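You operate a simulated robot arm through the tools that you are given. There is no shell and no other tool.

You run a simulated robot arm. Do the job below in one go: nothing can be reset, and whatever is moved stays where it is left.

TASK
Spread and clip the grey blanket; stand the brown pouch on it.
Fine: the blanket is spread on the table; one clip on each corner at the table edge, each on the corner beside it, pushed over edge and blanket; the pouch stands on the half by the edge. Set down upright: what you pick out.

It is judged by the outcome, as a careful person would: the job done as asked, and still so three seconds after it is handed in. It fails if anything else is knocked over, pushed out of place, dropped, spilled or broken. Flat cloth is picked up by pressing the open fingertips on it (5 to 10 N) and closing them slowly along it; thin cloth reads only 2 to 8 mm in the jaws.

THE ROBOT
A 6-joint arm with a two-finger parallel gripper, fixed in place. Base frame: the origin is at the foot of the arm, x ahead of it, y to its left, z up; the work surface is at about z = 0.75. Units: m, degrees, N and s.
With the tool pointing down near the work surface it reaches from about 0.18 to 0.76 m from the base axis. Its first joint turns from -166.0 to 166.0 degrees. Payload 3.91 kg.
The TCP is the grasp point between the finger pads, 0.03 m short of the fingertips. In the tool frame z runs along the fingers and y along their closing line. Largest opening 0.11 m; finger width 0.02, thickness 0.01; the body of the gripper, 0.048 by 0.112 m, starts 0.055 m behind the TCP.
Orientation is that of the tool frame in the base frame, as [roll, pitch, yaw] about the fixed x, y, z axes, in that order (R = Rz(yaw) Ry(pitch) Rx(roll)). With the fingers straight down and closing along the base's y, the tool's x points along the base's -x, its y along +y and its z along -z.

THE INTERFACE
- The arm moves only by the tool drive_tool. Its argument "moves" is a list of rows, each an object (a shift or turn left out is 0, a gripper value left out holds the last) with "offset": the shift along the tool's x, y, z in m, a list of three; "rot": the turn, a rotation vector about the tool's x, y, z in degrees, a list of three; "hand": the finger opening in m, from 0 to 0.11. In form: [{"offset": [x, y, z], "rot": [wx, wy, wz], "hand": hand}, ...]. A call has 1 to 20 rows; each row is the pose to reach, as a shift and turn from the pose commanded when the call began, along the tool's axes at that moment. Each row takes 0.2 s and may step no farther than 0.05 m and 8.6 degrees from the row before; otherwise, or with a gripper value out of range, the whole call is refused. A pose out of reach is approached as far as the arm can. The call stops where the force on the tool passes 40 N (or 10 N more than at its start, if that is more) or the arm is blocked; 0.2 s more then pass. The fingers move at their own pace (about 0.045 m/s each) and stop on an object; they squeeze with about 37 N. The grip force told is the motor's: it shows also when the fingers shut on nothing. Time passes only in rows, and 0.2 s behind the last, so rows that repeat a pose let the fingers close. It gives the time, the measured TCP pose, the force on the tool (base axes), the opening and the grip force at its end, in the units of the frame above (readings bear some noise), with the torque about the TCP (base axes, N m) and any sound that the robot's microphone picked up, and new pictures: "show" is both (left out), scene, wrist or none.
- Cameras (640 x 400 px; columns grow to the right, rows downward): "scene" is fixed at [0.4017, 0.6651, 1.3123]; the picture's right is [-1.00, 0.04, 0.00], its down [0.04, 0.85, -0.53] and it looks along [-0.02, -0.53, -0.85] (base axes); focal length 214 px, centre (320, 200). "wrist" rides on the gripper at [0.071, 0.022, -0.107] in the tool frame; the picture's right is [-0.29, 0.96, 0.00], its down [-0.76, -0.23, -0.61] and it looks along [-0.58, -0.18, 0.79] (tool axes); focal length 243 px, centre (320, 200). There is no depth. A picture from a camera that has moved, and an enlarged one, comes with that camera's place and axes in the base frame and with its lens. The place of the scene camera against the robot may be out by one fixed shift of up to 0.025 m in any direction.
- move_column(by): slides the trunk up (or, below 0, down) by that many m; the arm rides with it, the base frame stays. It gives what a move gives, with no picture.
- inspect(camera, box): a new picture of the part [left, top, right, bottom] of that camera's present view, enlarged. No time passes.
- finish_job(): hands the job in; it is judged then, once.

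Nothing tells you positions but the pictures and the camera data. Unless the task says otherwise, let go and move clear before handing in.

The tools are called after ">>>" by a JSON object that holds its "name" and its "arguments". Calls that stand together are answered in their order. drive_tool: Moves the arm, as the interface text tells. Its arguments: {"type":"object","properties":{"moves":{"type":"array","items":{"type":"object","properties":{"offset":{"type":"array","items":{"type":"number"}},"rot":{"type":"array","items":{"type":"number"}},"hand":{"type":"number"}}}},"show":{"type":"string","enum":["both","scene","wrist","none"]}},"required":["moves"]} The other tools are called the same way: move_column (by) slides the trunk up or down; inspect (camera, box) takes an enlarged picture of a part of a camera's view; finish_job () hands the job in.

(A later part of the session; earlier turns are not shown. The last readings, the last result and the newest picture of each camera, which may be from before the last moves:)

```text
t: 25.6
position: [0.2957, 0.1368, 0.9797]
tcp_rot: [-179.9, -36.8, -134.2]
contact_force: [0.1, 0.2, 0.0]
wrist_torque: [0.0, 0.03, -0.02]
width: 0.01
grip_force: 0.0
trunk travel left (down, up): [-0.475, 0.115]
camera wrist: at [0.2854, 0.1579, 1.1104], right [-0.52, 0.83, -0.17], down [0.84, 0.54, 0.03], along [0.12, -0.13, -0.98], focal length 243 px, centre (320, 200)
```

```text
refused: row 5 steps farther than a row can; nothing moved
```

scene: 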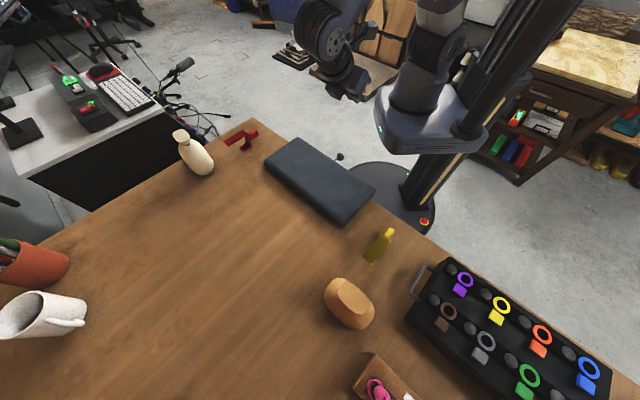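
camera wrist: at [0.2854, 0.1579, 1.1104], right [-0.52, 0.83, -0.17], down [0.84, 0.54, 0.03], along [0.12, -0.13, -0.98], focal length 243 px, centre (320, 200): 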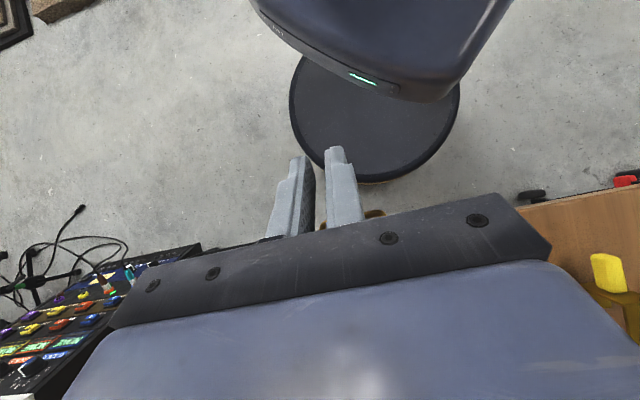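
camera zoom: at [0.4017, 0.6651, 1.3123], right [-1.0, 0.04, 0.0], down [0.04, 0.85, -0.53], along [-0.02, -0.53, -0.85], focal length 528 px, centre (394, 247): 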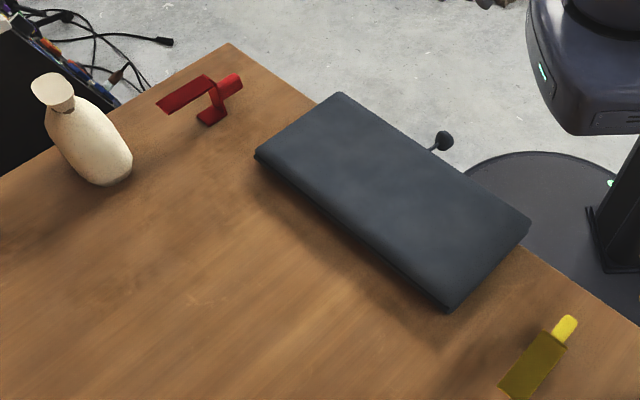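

The whole blanket slid about 2.4 cm toward the edge. I raise the trunk to give the arm better posture, then test in free air whether it can follow the full turning arc before gripping again.

>>> {"name": "move_column", "arguments": {"by": 0.115}}

```text
t: 27.1
position: [0.2941, 0.1367, 1.0954]
tcp_rot: [-179.8, -37.0, -134.2]
contact_force: [-0.3, 0.3, 0.3]
wrist_torque: [0.0, 0.04, 0.04]
width: 0.0101
grip_force: 0.0
trunk travel left (down, up): [-0.59, 0.0]
```

>>> {"name": "drive_tool", "arguments": {"moves": [{"offset": [-0.043, 0, 0.009], "rot": [0, 5, 0]}, {"offset": [-0.086, 0, 0.018], "rot": [0, 10, 0]}, {"offset": [-0.13, 0, 0.026], "rot": [0, 15, 0]}, {"offset": [-0.173, 0, 0.035], "rot": [0, 20, 0]}, {"offset": [-0.216, -0.004, 0.044], "rot": [0, 23, 0]}], "show": "none"}}

```text
t: 28.3
position: [0.3991, 0.2393, 0.9289]
tcp_rot: [-179.8, -60.0, -134.3]
contact_force: [0.0, 0.4, 0.5]
wrist_torque: [0.0, -0.01, 0.01]
width: 0.0101
grip_force: 0.0
trunk travel left (down, up): [-0.59, 0.0]
```

>>> {"name": "drive_tool", "arguments": {"moves": [{"offset": [-0.0015, 0, -0.024], "rot": [0, 7, 0]}, {"offset": [-0.0059, 0, -0.0477], "rot": [0, 14, 0]}, {"offset": [-0.0131, 0, -0.0706], "rot": [0, 21, 0]}, {"offset": [-0.0231, 0, -0.0925], "rot": [0, 28, 0]}], "show": "scene"}}

```text
t: 29.3
position: [0.308, 0.1597, 0.9]
tcp_rot: [-178.9, -86.4, -134.9]
contact_force: [1.1, -0.6, -0.3]
wrist_torque: [-0.01, 0.0, 0.03]
width: 0.0102
grip_force: 0.1
out of reach, approached as far as the arm can: row 1, 2, 3, 4
trunk travel left (down, up): [-0.59, 0.0]
```

scene: 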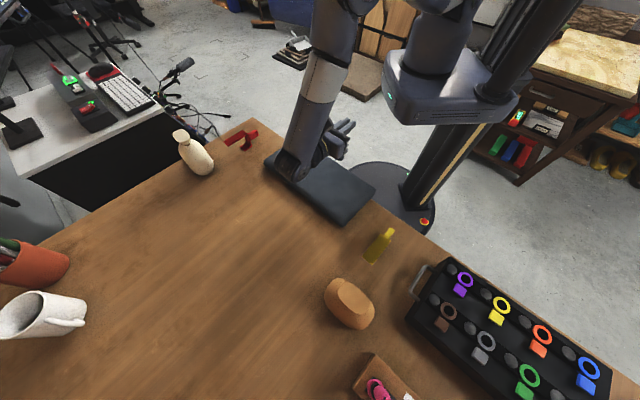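

The wrist tops out near 60 degrees of backward tilt. I'll instead begin the grip with a forward tilt; I go back level above the ball's place and test how far forward the tool can tilt.

>>> {"name": "drive_tool", "arguments": {"moves": [{"offset": [0.01, 0, 0], "rot": [0, -7, 0]}, {"offset": [0.02, 0, 0], "rot": [0, -14, 0]}, {"offset": [0.03, 0, 0], "rot": [0, -21, 0]}, {"offset": [0.03, 0, 0], "rot": [0, -28, 0]}, {"offset": [0.03, 0, 0], "rot": [0, -36, 0]}, {"offset": [0.03, 0, 0], "rot": [0, -44, 0]}, {"offset": [0.03, 0, 0], "rot": [0, -52, 0]}, {"offset": [0.03, 0, 0], "rot": [0, -60, 0]}, {"offset": [0.03, 0, 0], "rot": [0, -68, 0]}, {"offset": [0.03, 0, 0], "rot": [0, -77, 0], "hand": 0.05}, {"offset": [0.03, 0, 0], "rot": [0, -85, 0], "hand": 0.05}, {"offset": [0.03, 0, 0], "rot": [0, -86.3, 0], "hand": 0.05}]}}

```text
refused: row 10 steps farther than a row can; nothing moved
```

>>> {"name": "drive_tool", "arguments": {"moves": [{"offset": [0.01, 0, 0], "rot": [0, -7, 0]}, {"offset": [0.02, 0, 0], "rot": [0, -14, 0]}, {"offset": [0.03, 0, 0], "rot": [0, -21, 0]}, {"offset": [0.03, 0, 0], "rot": [0, -28, 0]}, {"offset": [0.03, 0, 0], "rot": [0, -36, 0]}, {"offset": [0.03, 0, 0], "rot": [0, -44, 0]}, {"offset": [0.03, 0, 0], "rot": [0, -52, 0]}, {"offset": [0.03, 0, 0], "rot": [0, -60, 0]}, {"offset": [0.03, 0, 0], "rot": [0, -68, 0]}, {"offset": [0.03, 0, 0], "rot": [0, -76, 0], "hand": 0.05}, {"offset": [0.03, 0, 0], "rot": [0, -84, 0], "hand": 0.05}, {"offset": [0.03, 0, 0], "rot": [0, -86.3, 0], "hand": 0.05}]}}

```text
t: 31.9
position: [0.3029, 0.1513, 0.9323]
tcp_rot: [-180.0, -1.5, -134.3]
contact_force: [0.4, 0.1, -0.3]
wrist_torque: [-0.01, -0.01, 0.0]
width: 0.05
grip_force: 0.0
trunk travel left (down, up): [-0.59, 0.0]
camera wrist: at [0.2399, 0.1198, 1.0411], right [-0.48, 0.88, -0.01], down [0.71, 0.4, 0.59], along [0.52, 0.28, -0.81], focal length 243 px, centre (320, 200)
```

scene: 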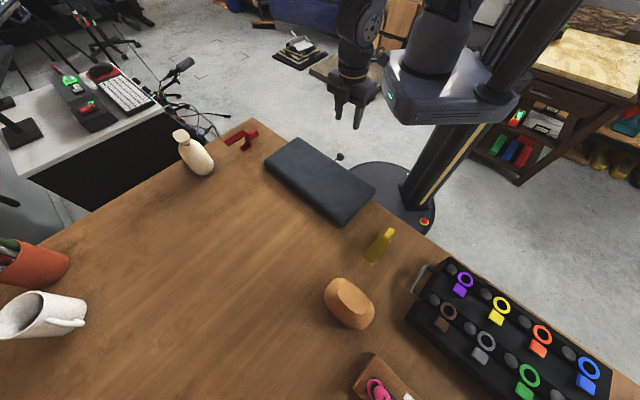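
wrist: 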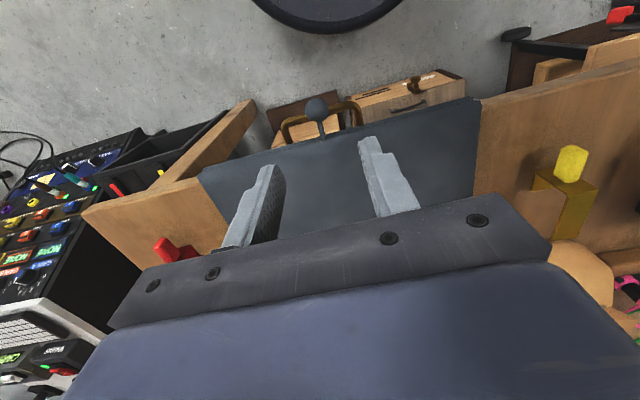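

The blanket now overhangs the edge by about 2 cm. I grip the ball firmly, lift slightly, carry everything 3 cm inboard, and lay it down.

>>> {"name": "drive_tool", "arguments": {"moves": [{"offset": [-0.006, -0.006, 0.045], "rot": [0, -1.5, 0]}, {"offset": [-0.006, -0.006, 0.09], "rot": [0, -1.5, 0]}, {"offset": [-0.006, -0.006, 0.13], "rot": [0, -1.5, 0]}, {"offset": [-0.006, -0.006, 0.155], "rot": [0, -1.5, 0]}, {"offset": [-0.006, -0.006, 0.168], "rot": [0, -1.5, 0]}, {"offset": [-0.006, -0.006, 0.168], "rot": [0, -1.5, 0]}], "show": "wrist"}}

```text
t: 33.3
position: [0.3087, 0.1479, 0.7625]
tcp_rot: [-179.9, -0.1, -134.2]
contact_force: [-0.4, -0.7, -0.7]
wrist_torque: [-0.01, 0.01, 0.0]
width: 0.0501
grip_force: 0.0
trunk travel left (down, up): [-0.59, 0.0]
camera wrist: at [0.2442, 0.1139, 0.8719], right [-0.48, 0.88, 0.0], down [0.7, 0.39, 0.61], along [0.53, 0.29, -0.8], focal length 243 px, centre (320, 200)
```

wrist: 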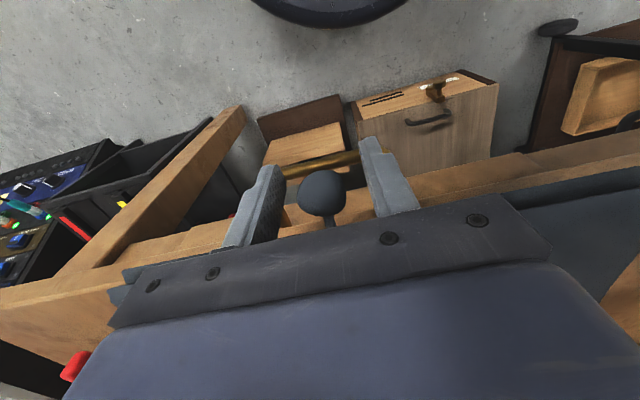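

>>> {"name": "drive_tool", "arguments": {"moves": [{"hand": 0.01}, {"hand": 0.01}, {"hand": 0.01}, {"hand": 0.01}, {"hand": 0.01, "offset": [0, 0, -0.012]}, {"hand": 0.01, "offset": [-0.01, -0.002, -0.015]}, {"hand": 0.01, "offset": [-0.02, -0.004, -0.015]}, {"hand": 0.01, "offset": [-0.03, -0.006, -0.013]}, {"hand": 0.01, "offset": [-0.03, -0.006, -0.005]}, {"hand": 0.01, "offset": [-0.03, -0.006, -0.0]}, {"hand": 0.01, "offset": [-0.03, -0.006, -0.0]}]}}

```text
t: 35.7
position: [0.3337, 0.1664, 0.7627]
tcp_rot: [-179.9, 0.1, -134.2]
contact_force: [0.2, -0.9, 8.2]
wrist_torque: [0.43, -0.46, -0.01]
width: 0.0252
grip_force: 36.9
trunk travel left (down, up): [-0.59, 0.0]
camera wrist: at [0.2684, 0.1316, 0.8717], right [-0.48, 0.88, 0.0], down [0.69, 0.39, 0.61], along [0.53, 0.29, -0.79], focal length 243 px, centre (320, 200)
```

scene: 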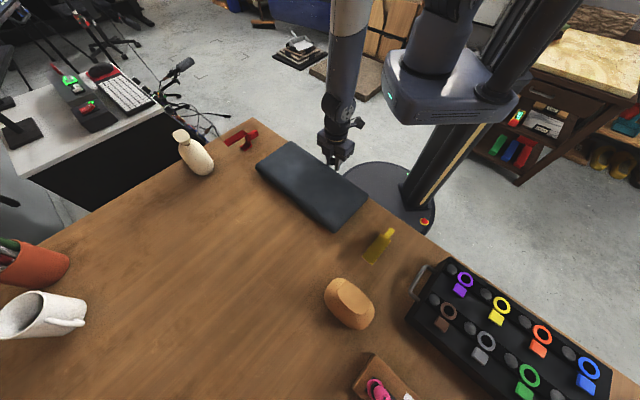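
wrist: 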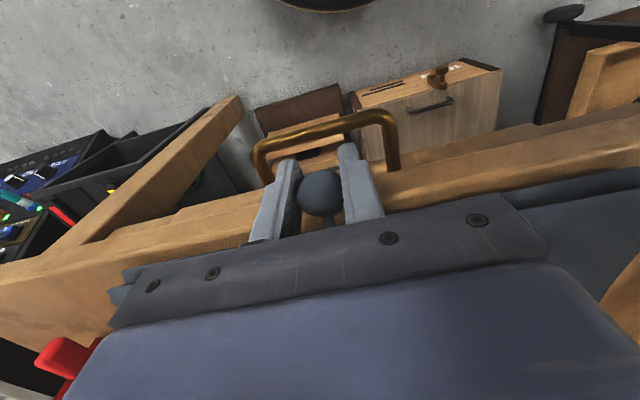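

Blanket is back flush. I open a little and tilt the tool forward about the ball, to see how much forward tilt is available.

>>> {"name": "drive_tool", "arguments": {"moves": [{"hand": 0.045}, {"hand": 0.045}, {"hand": 0.045, "rot": [0, -6, 0]}, {"hand": 0.045, "rot": [0, -12, 0]}, {"hand": 0.045, "rot": [0, -18, 0]}, {"hand": 0.045, "rot": [0, -24, 0]}, {"hand": 0.045, "rot": [0, -24, 0]}]}}

```text
t: 37.3
position: [0.333, 0.1659, 0.7619]
tcp_rot: [-179.9, 23.9, -134.3]
contact_force: [0.4, -0.8, -0.3]
wrist_torque: [0.0, 0.01, -0.03]
width: 0.045
grip_force: 0.0
trunk travel left (down, up): [-0.59, 0.0]
camera wrist: at [0.2424, 0.104, 0.833], right [-0.5, 0.86, 0.12], down [0.48, 0.16, 0.86], along [0.72, 0.49, -0.49], focal length 243 px, centre (320, 200)
```

scene: 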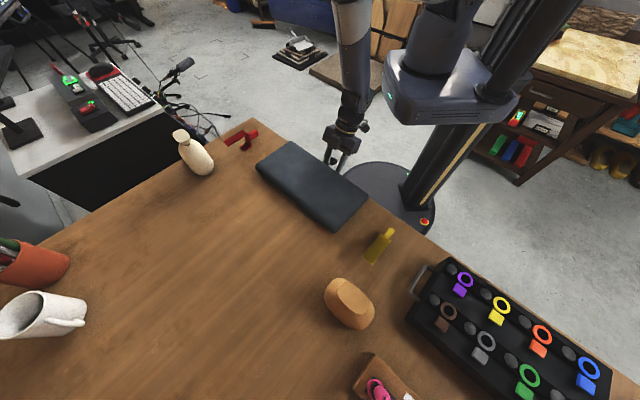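
wrist: 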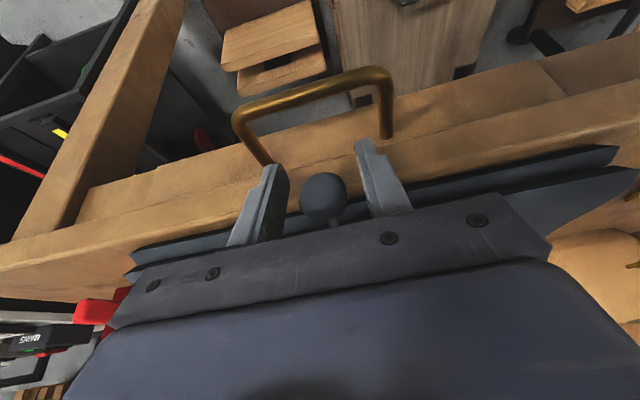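

There's more forward tilt available; I take 10 degrees more and grip.

>>> {"name": "drive_tool", "arguments": {"moves": [{"offset": [0, 0, -0.002], "rot": [0, -5, 0]}, {"offset": [0, 0, -0.004], "rot": [0, -10, 0]}, {"offset": [0, 0, -0.004], "rot": [0, -10, 0]}]}}

```text
t: 38.1
position: [0.3319, 0.1636, 0.7668]
tcp_rot: [-179.9, 33.9, -134.1]
contact_force: [-0.6, -0.5, 0.5]
wrist_torque: [0.01, 0.0, 0.03]
width: 0.0451
grip_force: 0.1
trunk travel left (down, up): [-0.59, 0.0]
camera wrist: at [0.2336, 0.0959, 0.8171], right [-0.52, 0.84, 0.16], down [0.37, 0.05, 0.93], along [0.77, 0.54, -0.33], focal length 243 px, centre (320, 200)
```

scene: 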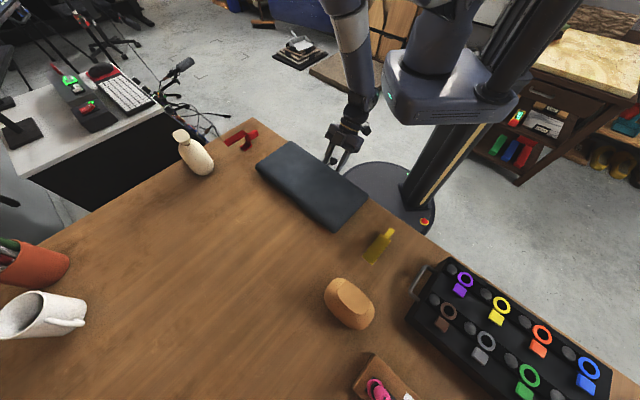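
wrist: 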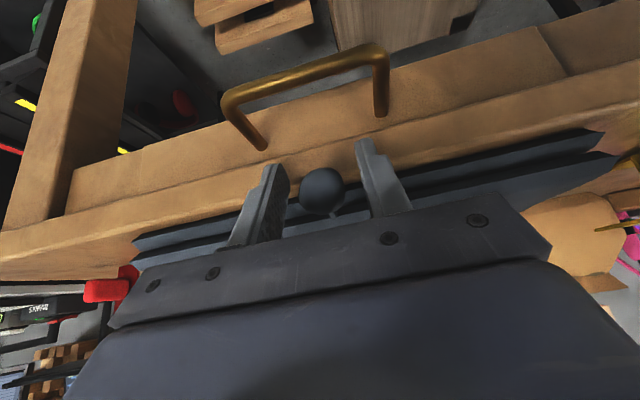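

>>> {"name": "inspect", "arguments": {"camera": "wrist", "box": [0, 80, 320, 300]}}

>>> {"name": "inspect", "arguments": {"camera": "wrist", "box": [340, 60, 640, 260]}}

```text
1.82 times, centred on (160, 190) of wrist
camera zoom: at [0.2336, 0.0959, 0.8171], right [-0.52, 0.84, 0.16], down [0.37, 0.05, 0.93], along [0.77, 0.54, -0.33], focal length 441 px, centre (611, 218)
```

zoom: 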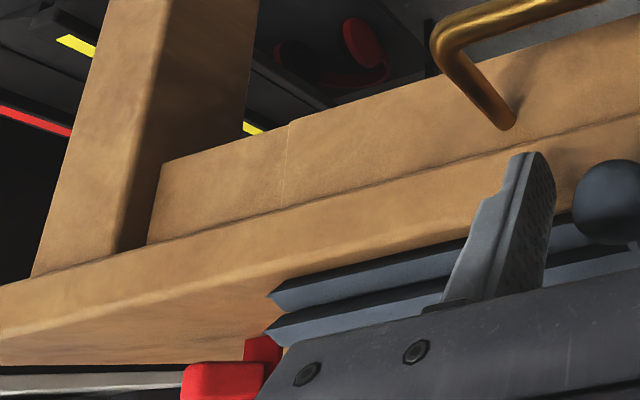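

```text
2.00 times, centred on (490, 160) of wrist
camera zoom: at [0.2336, 0.0959, 0.8171], right [-0.52, 0.84, 0.16], down [0.37, 0.05, 0.93], along [0.77, 0.54, -0.33], focal length 485 px, centre (-20, 280)
```

zoom: 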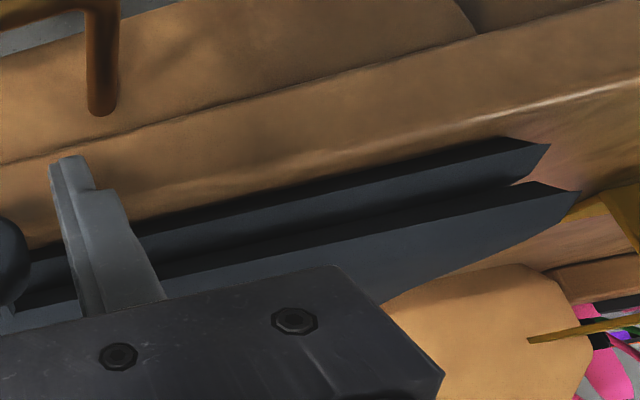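

Now I grip firmly and turn the flap up along the arc.

>>> {"name": "drive_tool", "arguments": {"moves": [{"hand": 0.01}, {"hand": 0.01}, {"hand": 0.01}, {"hand": 0.01}, {"offset": [-0.0146, 0, -0.0191], "rot": [0, 7, 0]}, {"offset": [-0.0316, 0, -0.0362], "rot": [0, 14, 0]}, {"offset": [-0.0503, 0, -0.0512], "rot": [0, 21, 0]}, {"offset": [-0.0709, 0, -0.0638], "rot": [0, 28, 0]}, {"offset": [-0.0927, 0, -0.0738], "rot": [0, 35, 0]}, {"offset": [-0.1156, 0, -0.081], "rot": [0, 42, 0]}]}}

```text
t: 40.3
position: [0.3656, 0.2014, 0.8971]
tcp_rot: [179.9, -8.3, -134.2]
contact_force: [-1.1, 0.5, -2.2]
wrist_torque: [-0.4, -0.42, 0.31]
width: 0.0251
grip_force: 37.0
out of reach, approached as far as the arm can: row 8
trunk travel left (down, up): [-0.59, 0.0]
camera wrist: at [0.3123, 0.1783, 1.0147], right [-0.49, 0.87, -0.04], down [0.75, 0.44, 0.49], along [0.45, 0.21, -0.87], focal length 243 px, centre (320, 200)
```

scene: 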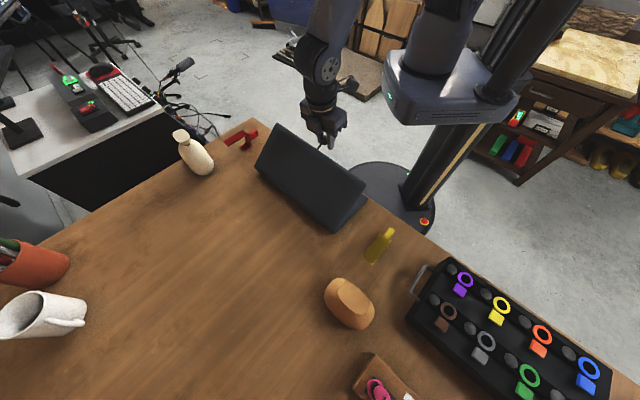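
wrist: 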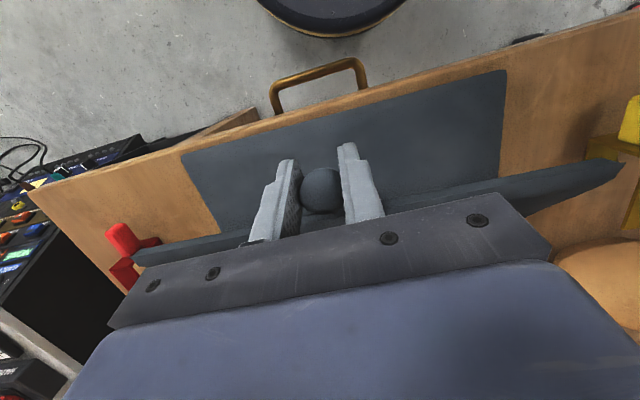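

42 degrees with plenty of wrist range left. I continue to about 83 degrees.

>>> {"name": "drive_tool", "arguments": {"moves": [{"offset": [-0.0145, 0, -0.0192], "rot": [0, 7, 0]}, {"offset": [-0.0313, 0, -0.0364], "rot": [0, 14, 0]}, {"offset": [-0.0501, 0, -0.0515], "rot": [0, 21, 0]}, {"offset": [-0.0705, 0, -0.0641], "rot": [0, 28, 0]}, {"offset": [-0.0923, 0, -0.0742], "rot": [0, 35, 0]}, {"offset": [-0.1119, 0, -0.0807], "rot": [0, 41, 0]}]}}

```text
t: 41.7
position: [0.4518, 0.2886, 0.961]
tcp_rot: [-179.9, -49.2, -134.3]
contact_force: [1.2, 0.0, -4.7]
wrist_torque: [0.15, -0.13, 0.03]
width: 0.0251
grip_force: 37.4
trunk travel left (down, up): [-0.59, 0.0]
camera wrist: at [0.4611, 0.3299, 1.087], right [-0.55, 0.8, -0.22], down [0.83, 0.53, -0.18], along [-0.03, -0.28, -0.96], focal length 243 px, centre (320, 200)
```

scene: 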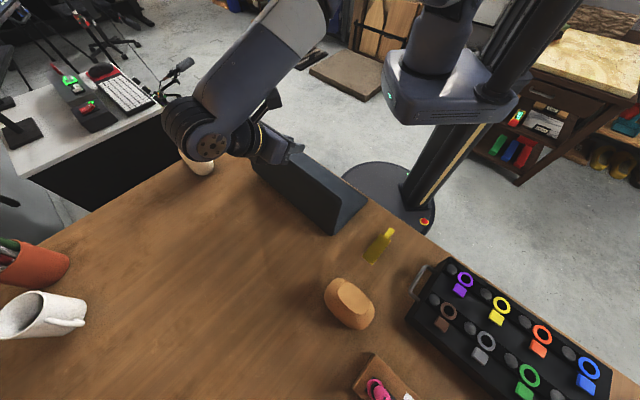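
wrist: 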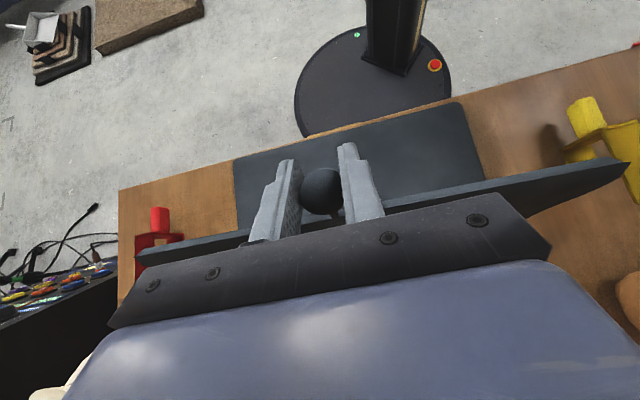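

The flap stands at 83 degrees with the lower layer flat and flush. Now most weight rests on the fold, so I lighten the grip and push the top over past vertical, easing the tool's tilt back as it goes.

>>> {"name": "drive_tool", "arguments": {"moves": [{"offset": [-0.003, 0, 0.0026]}, {"offset": [-0.003, 0, 0.0026], "hand": 0.0245}, {"offset": [-0.003, 0, 0.0026], "hand": 0.0245}], "show": "none"}}

```text
t: 42.5
position: [0.4509, 0.2881, 0.9567]
tcp_rot: [-179.9, -49.1, -134.2]
contact_force: [0.9, -1.4, -1.2]
wrist_torque: [-0.03, -0.02, 0.0]
width: 0.026
grip_force: 13.8
trunk travel left (down, up): [-0.59, 0.0]
```

>>> {"name": "drive_tool", "arguments": {"moves": [{"offset": [-0.0075, 0, -0.0095], "rot": [0, -2.5, 0]}, {"offset": [-0.0148, 0, -0.019], "rot": [0, -5, 0]}, {"offset": [-0.023, 0, -0.0275], "rot": [0, -7.5, 0]}, {"offset": [-0.0315, 0, -0.0362], "rot": [0, -10, 0]}]}}

```text
t: 43.5
position: [0.485, 0.3236, 0.9569]
tcp_rot: [-179.9, -39.1, -134.1]
contact_force: [2.5, -1.4, 0.9]
wrist_torque: [-0.05, 0.0, -0.01]
width: 0.0259
grip_force: 5.0
trunk travel left (down, up): [-0.59, 0.0]
camera wrist: at [0.4788, 0.3483, 1.087], right [-0.53, 0.83, -0.18], down [0.84, 0.54, -0.01], along [0.09, -0.16, -0.98], focal length 243 px, centre (320, 200)
```

scene: 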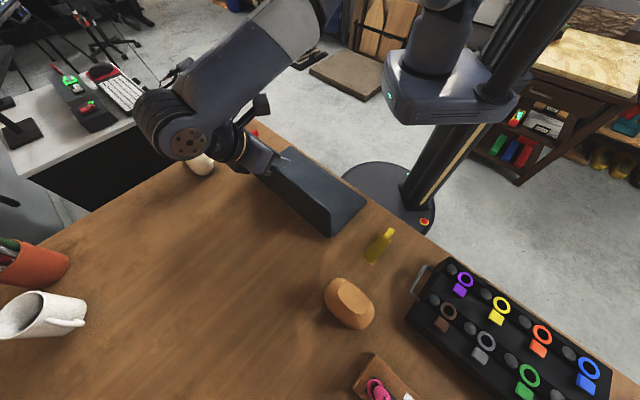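
wrist: 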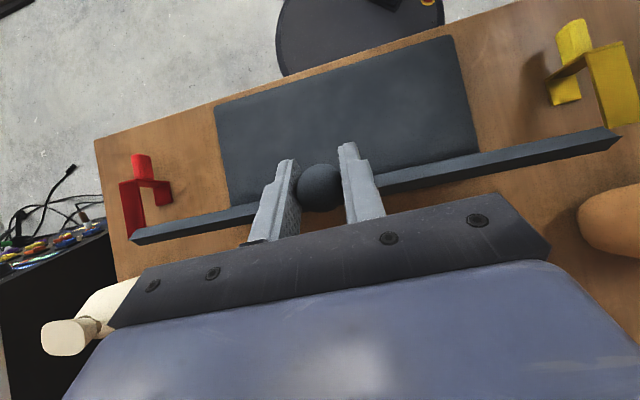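

Past vertical now and pivoting nicely. I continue lowering it inboard.

>>> {"name": "drive_tool", "arguments": {"moves": [{"offset": [-0.0105, 0, -0.0054], "rot": [0, -2.5, 0]}, {"offset": [-0.0208, 0, -0.0104], "rot": [0, -5, 0]}, {"offset": [-0.0319, 0, -0.015], "rot": [0, -8, 0]}, {"offset": [-0.043, 0, -0.0194], "rot": [0, -11, 0]}, {"offset": [-0.0546, 0, -0.0225], "rot": [0, -14, 0]}, {"offset": [-0.0663, 0, -0.0254], "rot": [0, -17, 0]}]}}

```text
t: 44.9
position: [0.5338, 0.3734, 0.9342]
tcp_rot: [180.0, -22.0, -134.2]
contact_force: [0.1, -0.5, 2.7]
wrist_torque: [-0.19, 0.24, -0.12]
width: 0.0261
grip_force: 4.8
trunk travel left (down, up): [-0.59, 0.0]
camera wrist: at [0.5001, 0.3712, 1.0614], right [-0.5, 0.86, -0.11], down [0.82, 0.51, 0.28], along [0.29, 0.05, -0.95], focal length 243 px, centre (320, 200)
```

scene: 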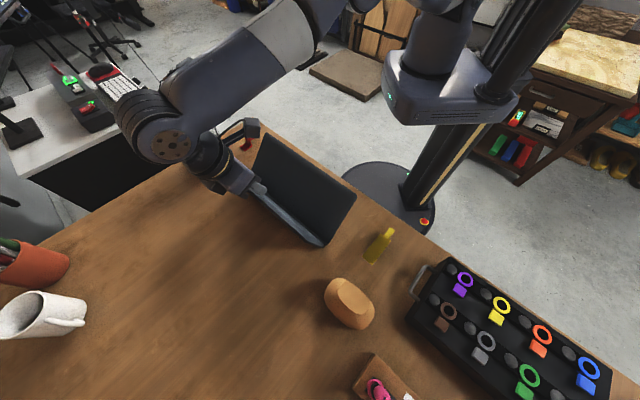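
wrist: 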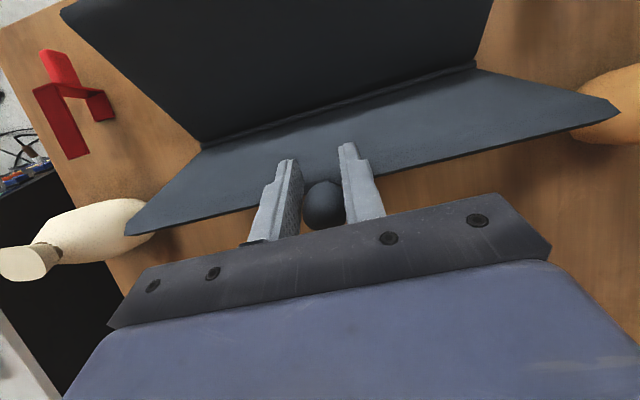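

>>> {"name": "inspect", "arguments": {"camera": "scene", "box": [200, 100, 400, 260]}}

>>> {"name": "inspect", "arguments": {"camera": "wrist", "box": [20, 0, 640, 260]}}

```text
2.50 times, centred on (300, 180) of scene
camera zoom: at [0.4017, 0.6651, 1.3123], right [-1.0, 0.04, 0.0], down [0.04, 0.85, -0.53], along [-0.02, -0.53, -0.85], focal length 536 px, centre (370, 250)
```

zoom: 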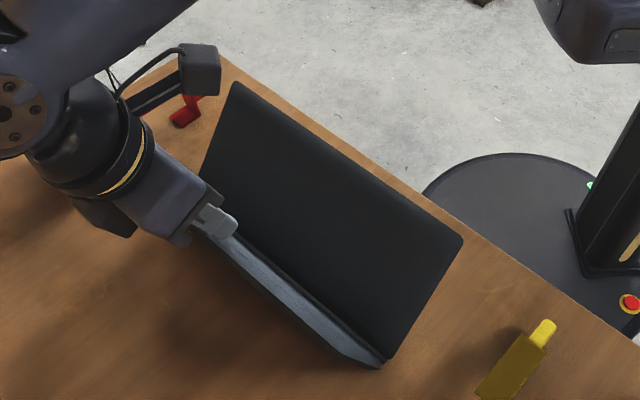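

```text
1.03 times, centred on (330, 130) of wrist (not enlarged: the box is as wide or as high as the picture)
camera zoom: at [0.5001, 0.3712, 1.0614], right [-0.5, 0.86, -0.11], down [0.82, 0.51, 0.28], along [0.29, 0.05, -0.95], focal length 250 px, centre (310, 272)
```

zoom: 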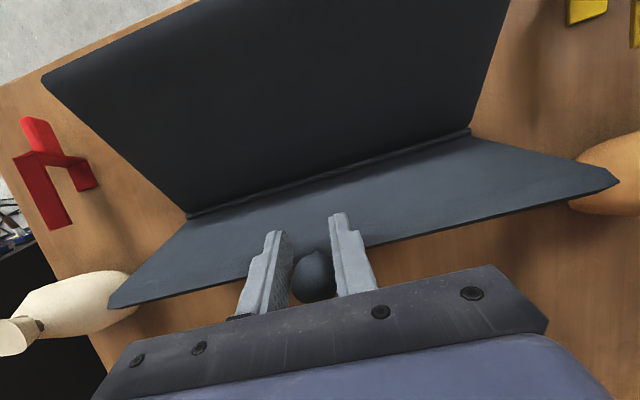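

The fold line has been dragged inboard ~5 cm and the lower panel's front edge has lifted. I wait briefly to see whether it settles.

>>> {"name": "drive_tool", "arguments": {"moves": [{"rot": [0, 0, 0]}, {"rot": [0, 0, 0]}, {"rot": [0, 0, 0]}, {"rot": [0, 0, 0]}]}}

```text
t: 45.9
position: [0.5328, 0.3728, 0.9353]
tcp_rot: [-179.9, -22.1, -134.2]
contact_force: [0.2, -0.1, 0.2]
wrist_torque: [0.03, 0.02, -0.02]
width: 0.0244
grip_force: 0.0
trunk travel left (down, up): [-0.59, 0.0]
camera wrist: at [0.4998, 0.371, 1.0626], right [-0.5, 0.86, -0.11], down [0.82, 0.51, 0.28], along [0.29, 0.05, -0.95], focal length 243 px, centre (320, 200)
```

scene: 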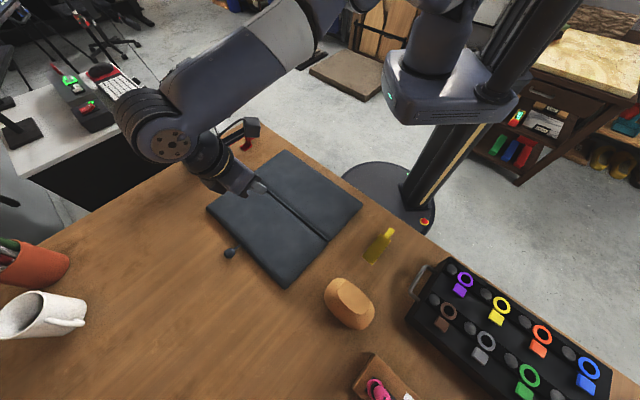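
wrist: 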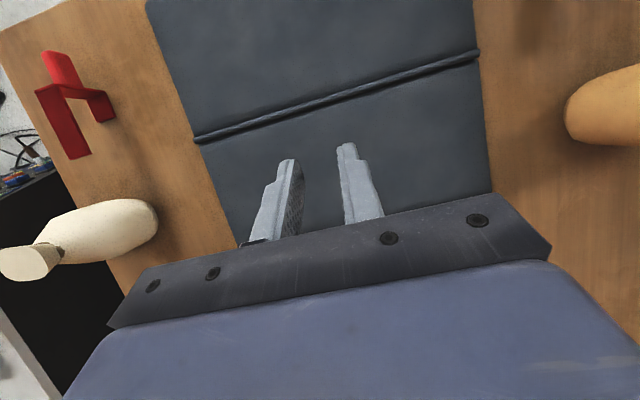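

The ball slid free and the blanket fell open flat. I raise the tool, level it and check where the blanket lies relative to the edge and the pouches.

>>> {"name": "drive_tool", "arguments": {"moves": [{"offset": [0.019, 0, -0.046]}, {"offset": [0.0375, 0, -0.0927], "rot": [0, -6, 0]}, {"offset": [0.05, 0, -0.1], "rot": [0, -14, 0]}, {"offset": [0.07, 0, -0.1], "rot": [0, -22, 0], "hand": 0.06}, {"offset": [0.11, 0, -0.1], "rot": [0, -22, 0], "hand": 0.06}, {"offset": [0.15, 0, -0.1], "rot": [0, -22, 0], "hand": 0.06}]}}

>>> {"name": "inspect", "arguments": {"camera": "scene", "box": [180, 120, 420, 300]}}

```text
refused: row 2 steps farther than a row can; nothing moved
```

```text
2.22 times, centred on (300, 210) of scene
camera zoom: at [0.4017, 0.6651, 1.3123], right [-1.0, 0.04, 0.0], down [0.04, 0.85, -0.53], along [-0.02, -0.53, -0.85], focal length 477 px, centre (364, 178)
```

zoom: 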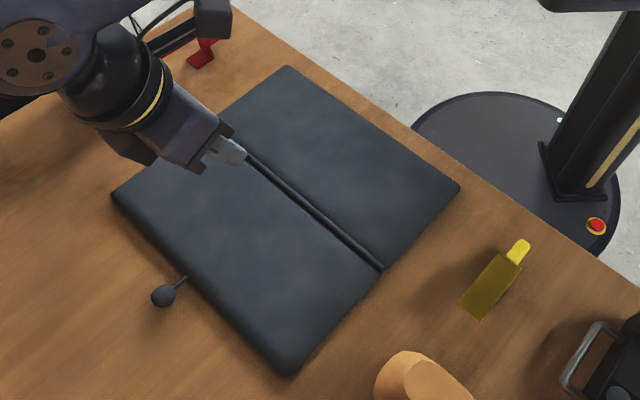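

The blanket is spread flat, parallel to the edge, but its edge is about 4 cm inboard of the table edge. I'll press the fingertips on the near half and drag it toward the edge. First I move level over the near half.

>>> {"name": "drive_tool", "arguments": {"moves": [{"offset": [0.04, 0, 0.016], "rot": [0, -7.3, 0], "hand": 0.05}, {"offset": [0.08, 0, 0.032], "rot": [0, -14.6, 0], "hand": 0.05}, {"offset": [0.1205, 0, 0.0487], "rot": [0, -22, 0], "hand": 0.05}]}}

```text
t: 46.7
position: [0.4409, 0.2792, 0.934]
tcp_rot: [-179.9, 0.1, -134.2]
contact_force: [-0.2, -0.4, 0.5]
wrist_torque: [0.03, 0.0, -0.03]
width: 0.0501
grip_force: 0.0
trunk travel left (down, up): [-0.59, 0.0]
camera wrist: at [0.3759, 0.2448, 1.0431], right [-0.48, 0.87, 0.0], down [0.69, 0.39, 0.61], along [0.53, 0.29, -0.79], focal length 243 px, centre (320, 200)
```

scene: 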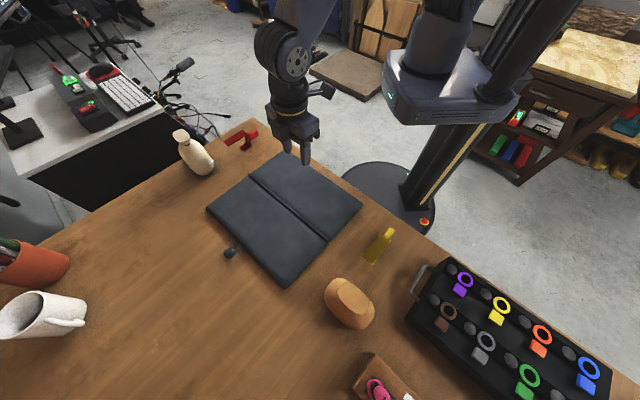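
wrist: 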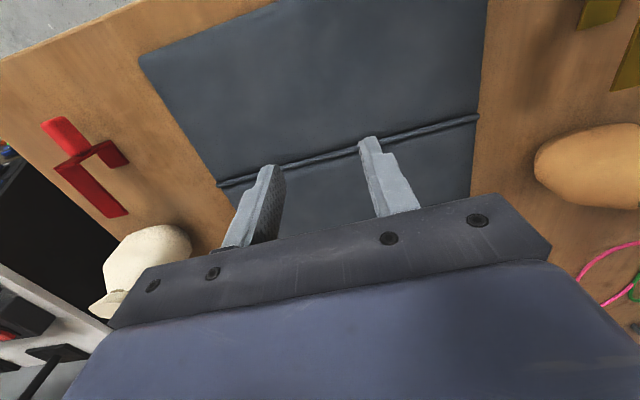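

>>> {"name": "drive_tool", "arguments": {"moves": [{"offset": [0, 0, 0.045]}, {"offset": [0, 0, 0.09]}, {"offset": [0, 0, 0.12]}, {"offset": [0, 0, 0.134]}, {"offset": [0, 0, 0.134]}], "show": "none"}}

>>> {"name": "drive_tool", "arguments": {"moves": [{"offset": [0, 0, 0.003]}, {"offset": [0, 0, 0.005]}, {"offset": [0, 0, 0.005]}], "show": "none"}}

```text
t: 47.9
position: [0.4396, 0.2792, 0.8012]
tcp_rot: [-179.9, -0.1, -134.2]
contact_force: [0.7, -0.5, 0.2]
wrist_torque: [0.03, -0.04, 0.0]
width: 0.0499
grip_force: 0.1
trunk travel left (down, up): [-0.59, 0.0]
```

```text
t: 48.7
position: [0.4406, 0.2785, 0.7963]
tcp_rot: [-179.8, -0.1, -134.3]
contact_force: [0.2, -0.2, 0.1]
wrist_torque: [-0.01, 0.02, 0.02]
width: 0.0499
grip_force: 0.0
trunk travel left (down, up): [-0.59, 0.0]
```

>>> {"name": "drive_tool", "arguments": {"moves": [{"offset": [0, 0, 0.002]}, {"offset": [0, 0, 0.004]}, {"offset": [0, 0, 0.004]}], "show": "none"}}

>>> {"name": "drive_tool", "arguments": {"moves": [{"offset": [0, 0, 0.002]}, {"offset": [0, 0, 0.003]}, {"offset": [0, 0, 0.003]}], "show": "none"}}

```text
t: 49.5
position: [0.4407, 0.2777, 0.795]
tcp_rot: [-179.9, 0.1, -134.1]
contact_force: [-3.9, -3.8, 38.0]
wrist_torque: [0.39, 0.73, 0.16]
width: 0.0504
grip_force: 0.4
trunk travel left (down, up): [-0.59, 0.0]
```

```text
t: 49.8
position: [0.4415, 0.2785, 0.7945]
tcp_rot: [-179.8, 0.1, -134.2]
contact_force: [-7.6, -5.7, 27.3]
wrist_torque: [0.18, 0.8, 0.12]
width: 0.0504
grip_force: 0.7
trunk travel left (down, up): [-0.59, 0.0]
stopped in row 1: the force on the tool passed its limit at 51 N (the readings are from after the stop); the commanded pose is now the measured one
```

>>> {"name": "drive_tool", "arguments": {"moves": [{"offset": [0, 0, -0.0006]}, {"offset": [0, 0, -0.0006]}], "show": "none"}}

```text
t: 50.4
position: [0.4418, 0.2781, 0.7955]
tcp_rot: [-179.9, 0.1, -134.1]
contact_force: [-9.8, -8.1, 30.0]
wrist_torque: [0.19, 0.92, 0.37]
width: 0.0507
grip_force: 0.2
trunk travel left (down, up): [-0.59, 0.0]
```

>>> {"name": "drive_tool", "arguments": {"moves": [{"offset": [0, 0, -0.0012]}, {"offset": [0, 0, -0.0012]}], "show": "none"}}

```text
t: 51.0
position: [0.4425, 0.2781, 0.7939]
tcp_rot: [-179.9, 0.2, -134.3]
contact_force: [-7.6, -7.2, 15.0]
wrist_torque: [0.07, 0.57, 0.29]
width: 0.0498
grip_force: 0.1
trunk travel left (down, up): [-0.59, 0.0]
```

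Contact at about 15 N with good friction. I drag slowly toward the edge.

>>> {"name": "drive_tool", "arguments": {"moves": [{"offset": [0.005, 0, -0.0004]}, {"offset": [0.01, 0, -0.0004]}, {"offset": [0.015, 0, -0.0004]}, {"offset": [0.02, 0, -0.0004]}]}}

```text
t: 52.0
position: [0.4296, 0.2653, 0.7949]
tcp_rot: [-179.9, 0.2, -134.2]
contact_force: [4.0, 5.2, 9.5]
wrist_torque: [0.31, 0.12, -0.19]
width: 0.0504
grip_force: 0.2
trunk travel left (down, up): [-0.59, 0.0]
camera wrist: at [0.3643, 0.2309, 0.9035], right [-0.48, 0.88, 0.0], down [0.69, 0.38, 0.61], along [0.53, 0.29, -0.79], focal length 243 px, centre (320, 200)
```

scene: 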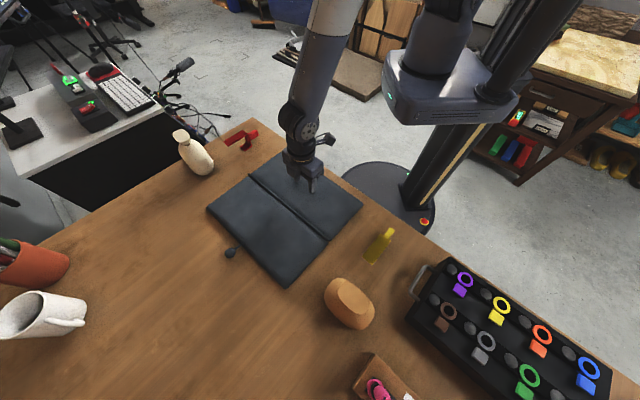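
wrist: 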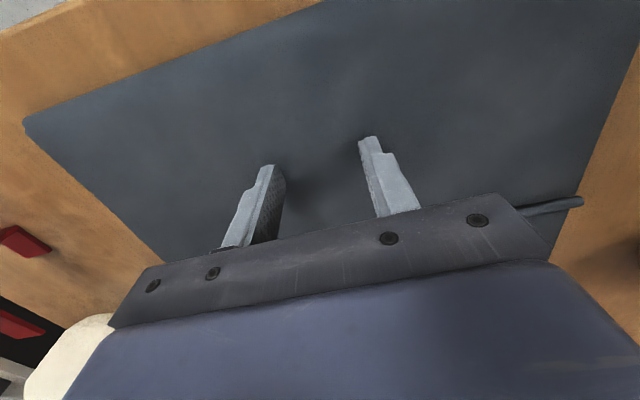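

The fingertips slid and the blanket stayed. I'll rather push against the raised seam ridge at the fold from its inboard side; I lift and look at the ridge.

>>> {"name": "drive_tool", "arguments": {"moves": [{"offset": [0, 0, -0.03], "hand": 0.1}, {"offset": [-0.045, 0, -0.03], "hand": 0.1}, {"offset": [-0.09, 0, -0.03], "hand": 0.1}, {"offset": [-0.12, 0, -0.03], "hand": 0.1}, {"offset": [-0.12, 0, -0.01], "hand": 0.1}]}}

>>> {"name": "inspect", "arguments": {"camera": "wrist", "box": [120, 60, 520, 260]}}

```text
t: 53.2
position: [0.5119, 0.3508, 0.8058]
tcp_rot: [-179.9, 0.2, -134.2]
contact_force: [0.6, -0.1, 0.3]
wrist_torque: [-0.04, 0.0, 0.01]
width: 0.1002
grip_force: 0.1
trunk travel left (down, up): [-0.59, 0.0]
camera wrist: at [0.4467, 0.3169, 0.915], right [-0.48, 0.88, 0.0], down [0.69, 0.38, 0.61], along [0.53, 0.29, -0.79], focal length 243 px, centre (320, 200)
```

scene: 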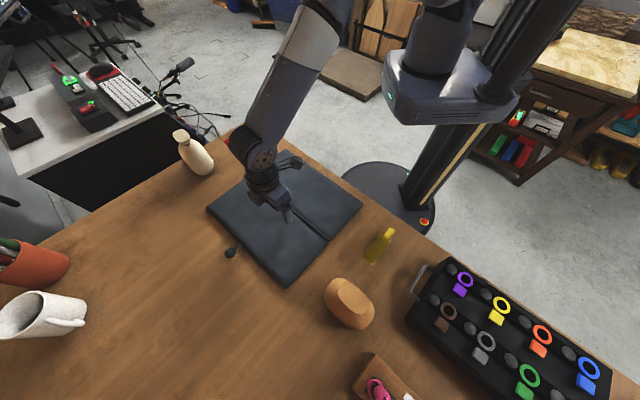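
wrist: 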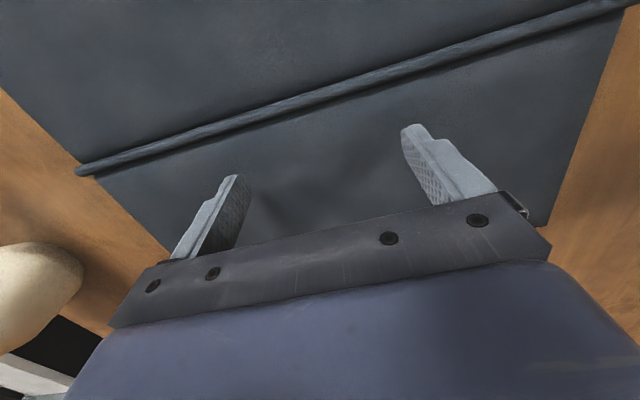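

```text
1.60 times, centred on (320, 160) of wrist
camera zoom: at [0.4467, 0.3169, 0.915], right [-0.48, 0.88, 0.0], down [0.69, 0.38, 0.61], along [0.53, 0.29, -0.79], focal length 388 px, centre (320, 264)
```

zoom: 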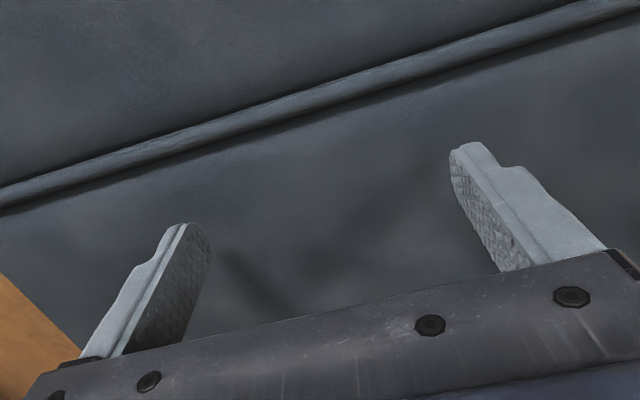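

The seam is a raised cord — good to push on. I lower so the tips just clear the cloth and push the seam toward the edge.

>>> {"name": "drive_tool", "arguments": {"moves": [{"offset": [0, 0, 0.007]}, {"offset": [0.01, 0, 0.0075]}, {"offset": [0.02, 0, 0.0075]}, {"offset": [0.026, 0, 0.0075]}, {"offset": [0.032, 0, 0.0075]}, {"offset": [0.038, 0, 0.0075]}]}}

```text
t: 54.6
position: [0.4868, 0.3246, 0.7969]
tcp_rot: [-179.9, 0.1, -134.2]
contact_force: [0.0, 0.3, 1.0]
wrist_torque: [-0.03, 0.01, -0.02]
width: 0.1001
grip_force: 0.0
trunk travel left (down, up): [-0.59, 0.0]
camera wrist: at [0.4212, 0.2891, 0.9052], right [-0.48, 0.88, 0.0], down [0.69, 0.38, 0.61], along [0.53, 0.29, -0.79], focal length 243 px, centre (320, 200)
```

scene: 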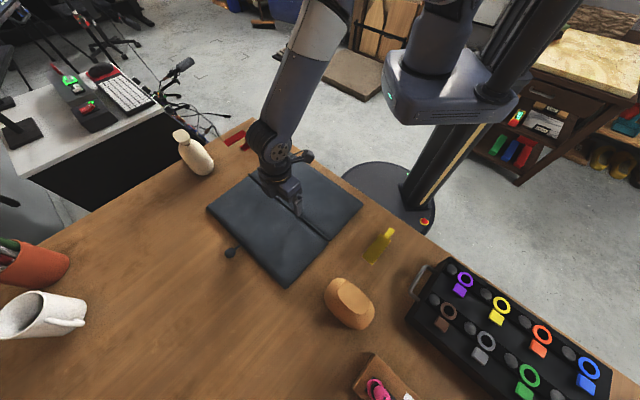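
wrist: 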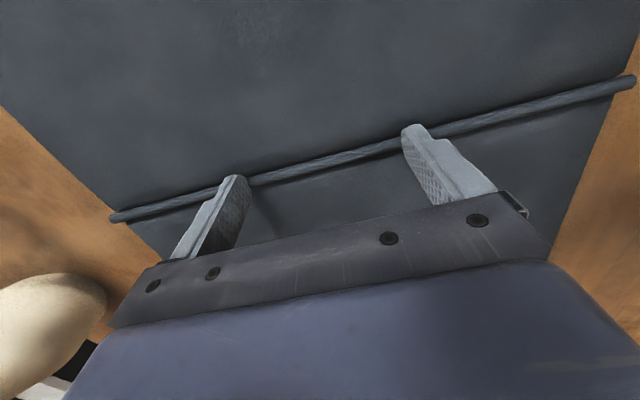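

>>> {"name": "drive_tool", "arguments": {"moves": [{"offset": [0.005, 0, 0.0]}, {"offset": [0.01, 0, 0.0]}, {"offset": [0.015, 0, 0.0]}]}}

```text
t: 55.4
position: [0.4746, 0.3116, 0.7968]
tcp_rot: [-179.8, 0.0, -134.2]
contact_force: [0.4, -0.4, 0.2]
wrist_torque: [0.02, 0.0, 0.0]
width: 0.1001
grip_force: 0.1
trunk travel left (down, up): [-0.59, 0.0]
camera wrist: at [0.4105, 0.2778, 0.9055], right [-0.48, 0.88, 0.0], down [0.69, 0.38, 0.61], along [0.53, 0.29, -0.79], focal length 243 px, centre (320, 200)
```

scene: 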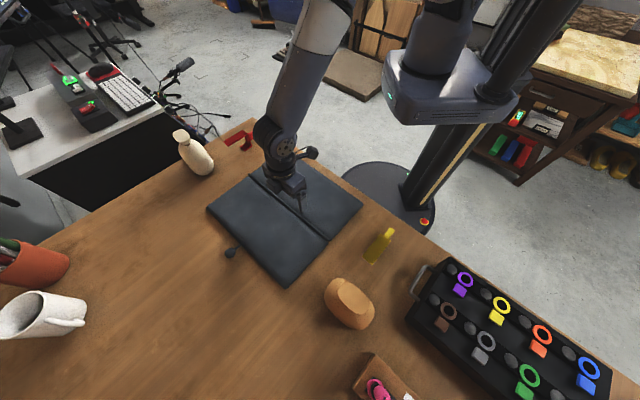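
wrist: 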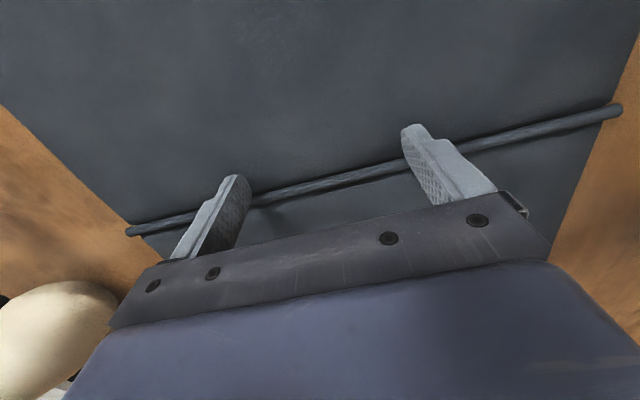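

The seam gives no purchase. The far edge of the cloth is thicker: I'll hook the open fingers, tilted outward, behind the far edge on both sides of the tab and pull the blanket toward the table edge. I move above there first.

>>> {"name": "drive_tool", "arguments": {"moves": [{"offset": [0, 0, -0.04]}, {"offset": [-0.048, 0, -0.045], "rot": [0, -5, 0]}, {"offset": [-0.096, 0, -0.05], "rot": [0, -10, 0]}, {"offset": [-0.144, 0, -0.05], "rot": [0, -15, 0]}, {"offset": [-0.192, 0, -0.05], "rot": [0, -20, 0]}, {"offset": [-0.215, 0, -0.05], "rot": [0, -20, 0]}]}}

```text
t: 56.8
position: [0.6258, 0.4676, 0.8464]
tcp_rot: [-179.8, 20.1, -134.1]
contact_force: [0.2, 0.0, -0.3]
wrist_torque: [0.0, 0.02, 0.03]
width: 0.0999
grip_force: 0.1
trunk travel left (down, up): [-0.59, 0.0]
camera wrist: at [0.5388, 0.4089, 0.9247], right [-0.5, 0.86, 0.1], down [0.52, 0.2, 0.83], along [0.7, 0.46, -0.55], focal length 243 px, centre (320, 200)
```

scene: 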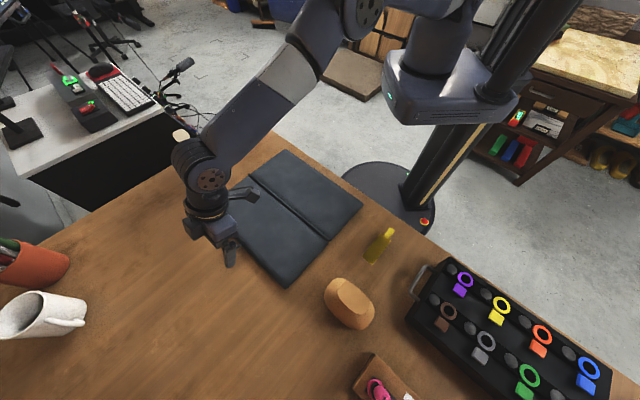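
wrist: 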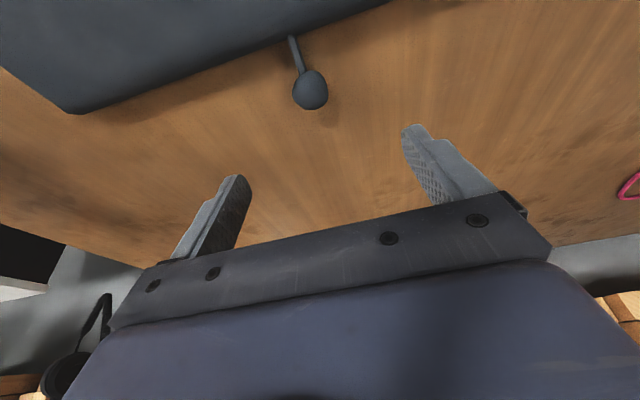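

The ball lies at about n=0.77 and the cloth's far edge at about n=0.737. I lower the open fingers behind the edge, astride the tab.

>>> {"name": "drive_tool", "arguments": {"moves": [{"offset": [0.018, 0, 0.026]}, {"offset": [0.03, 0, 0.043]}, {"offset": [0.0364, 0, 0.0517]}]}}

```text
t: 57.6
position: [0.6146, 0.4558, 0.7868]
tcp_rot: [-179.8, 20.1, -134.2]
contact_force: [-0.8, 0.1, 0.2]
wrist_torque: [-0.01, -0.03, -0.01]
width: 0.1001
grip_force: 0.0
trunk travel left (down, up): [-0.59, 0.0]
camera wrist: at [0.5273, 0.3973, 0.8633], right [-0.5, 0.86, 0.1], down [0.52, 0.2, 0.83], along [0.7, 0.46, -0.55], focal length 243 px, centre (320, 200)
```

scene: 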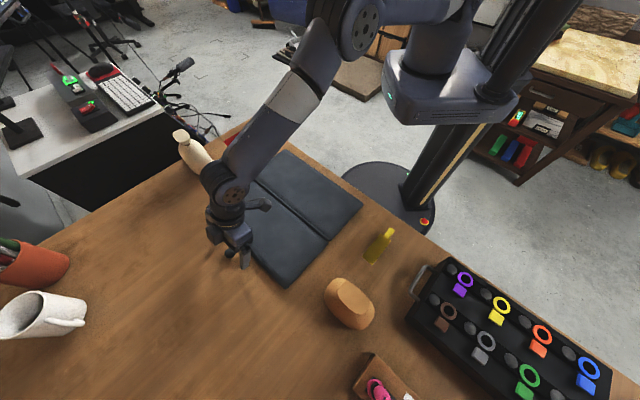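
wrist: 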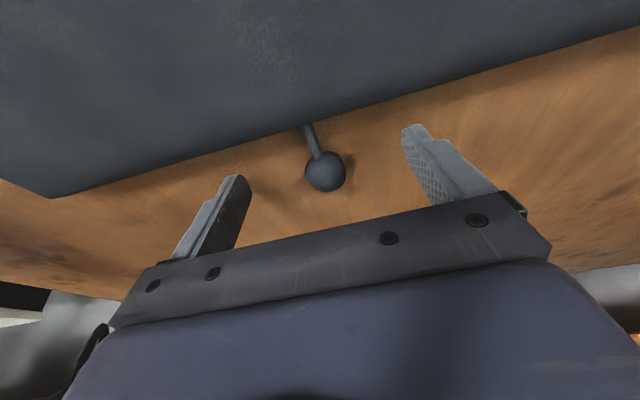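

>>> {"name": "drive_tool", "arguments": {"moves": [{"offset": [0.0094, 0, -0.0034]}, {"offset": [0.0169, 0, -0.0062]}, {"offset": [0.0226, 0, -0.0082]}, {"offset": [0.0282, 0, -0.0103]}, {"offset": [0.0338, 0, -0.0123]}]}}

```text
t: 58.8
position: [0.5886, 0.4286, 0.7873]
tcp_rot: [-179.9, 20.0, -134.2]
contact_force: [0.9, 1.6, 2.7]
wrist_torque: [0.1, 0.02, -0.03]
width: 0.0999
grip_force: 0.1
trunk travel left (down, up): [-0.59, 0.0]
camera wrist: at [0.5011, 0.3709, 0.8649], right [-0.5, 0.86, 0.1], down [0.52, 0.2, 0.83], along [0.7, 0.46, -0.55], focal length 243 px, centre (320, 200)
```

scene: 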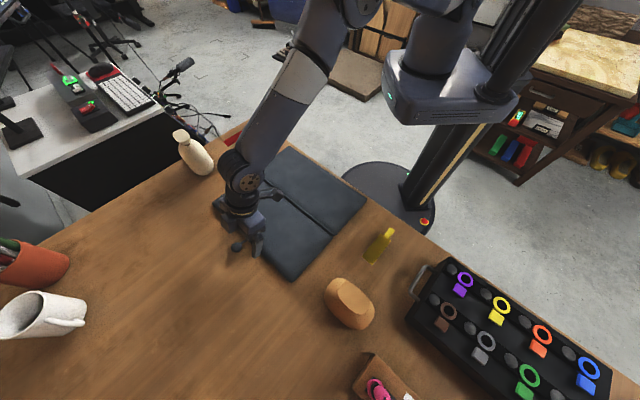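
wrist: 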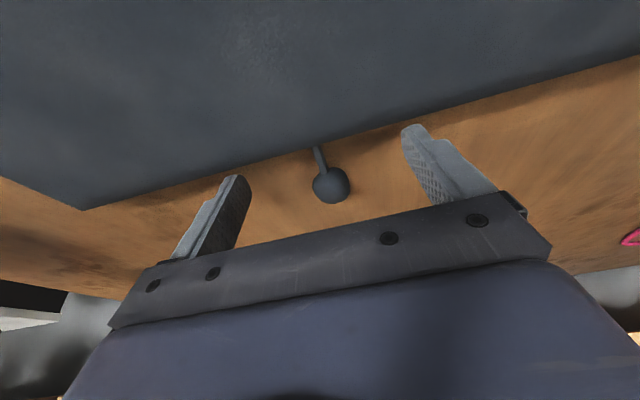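

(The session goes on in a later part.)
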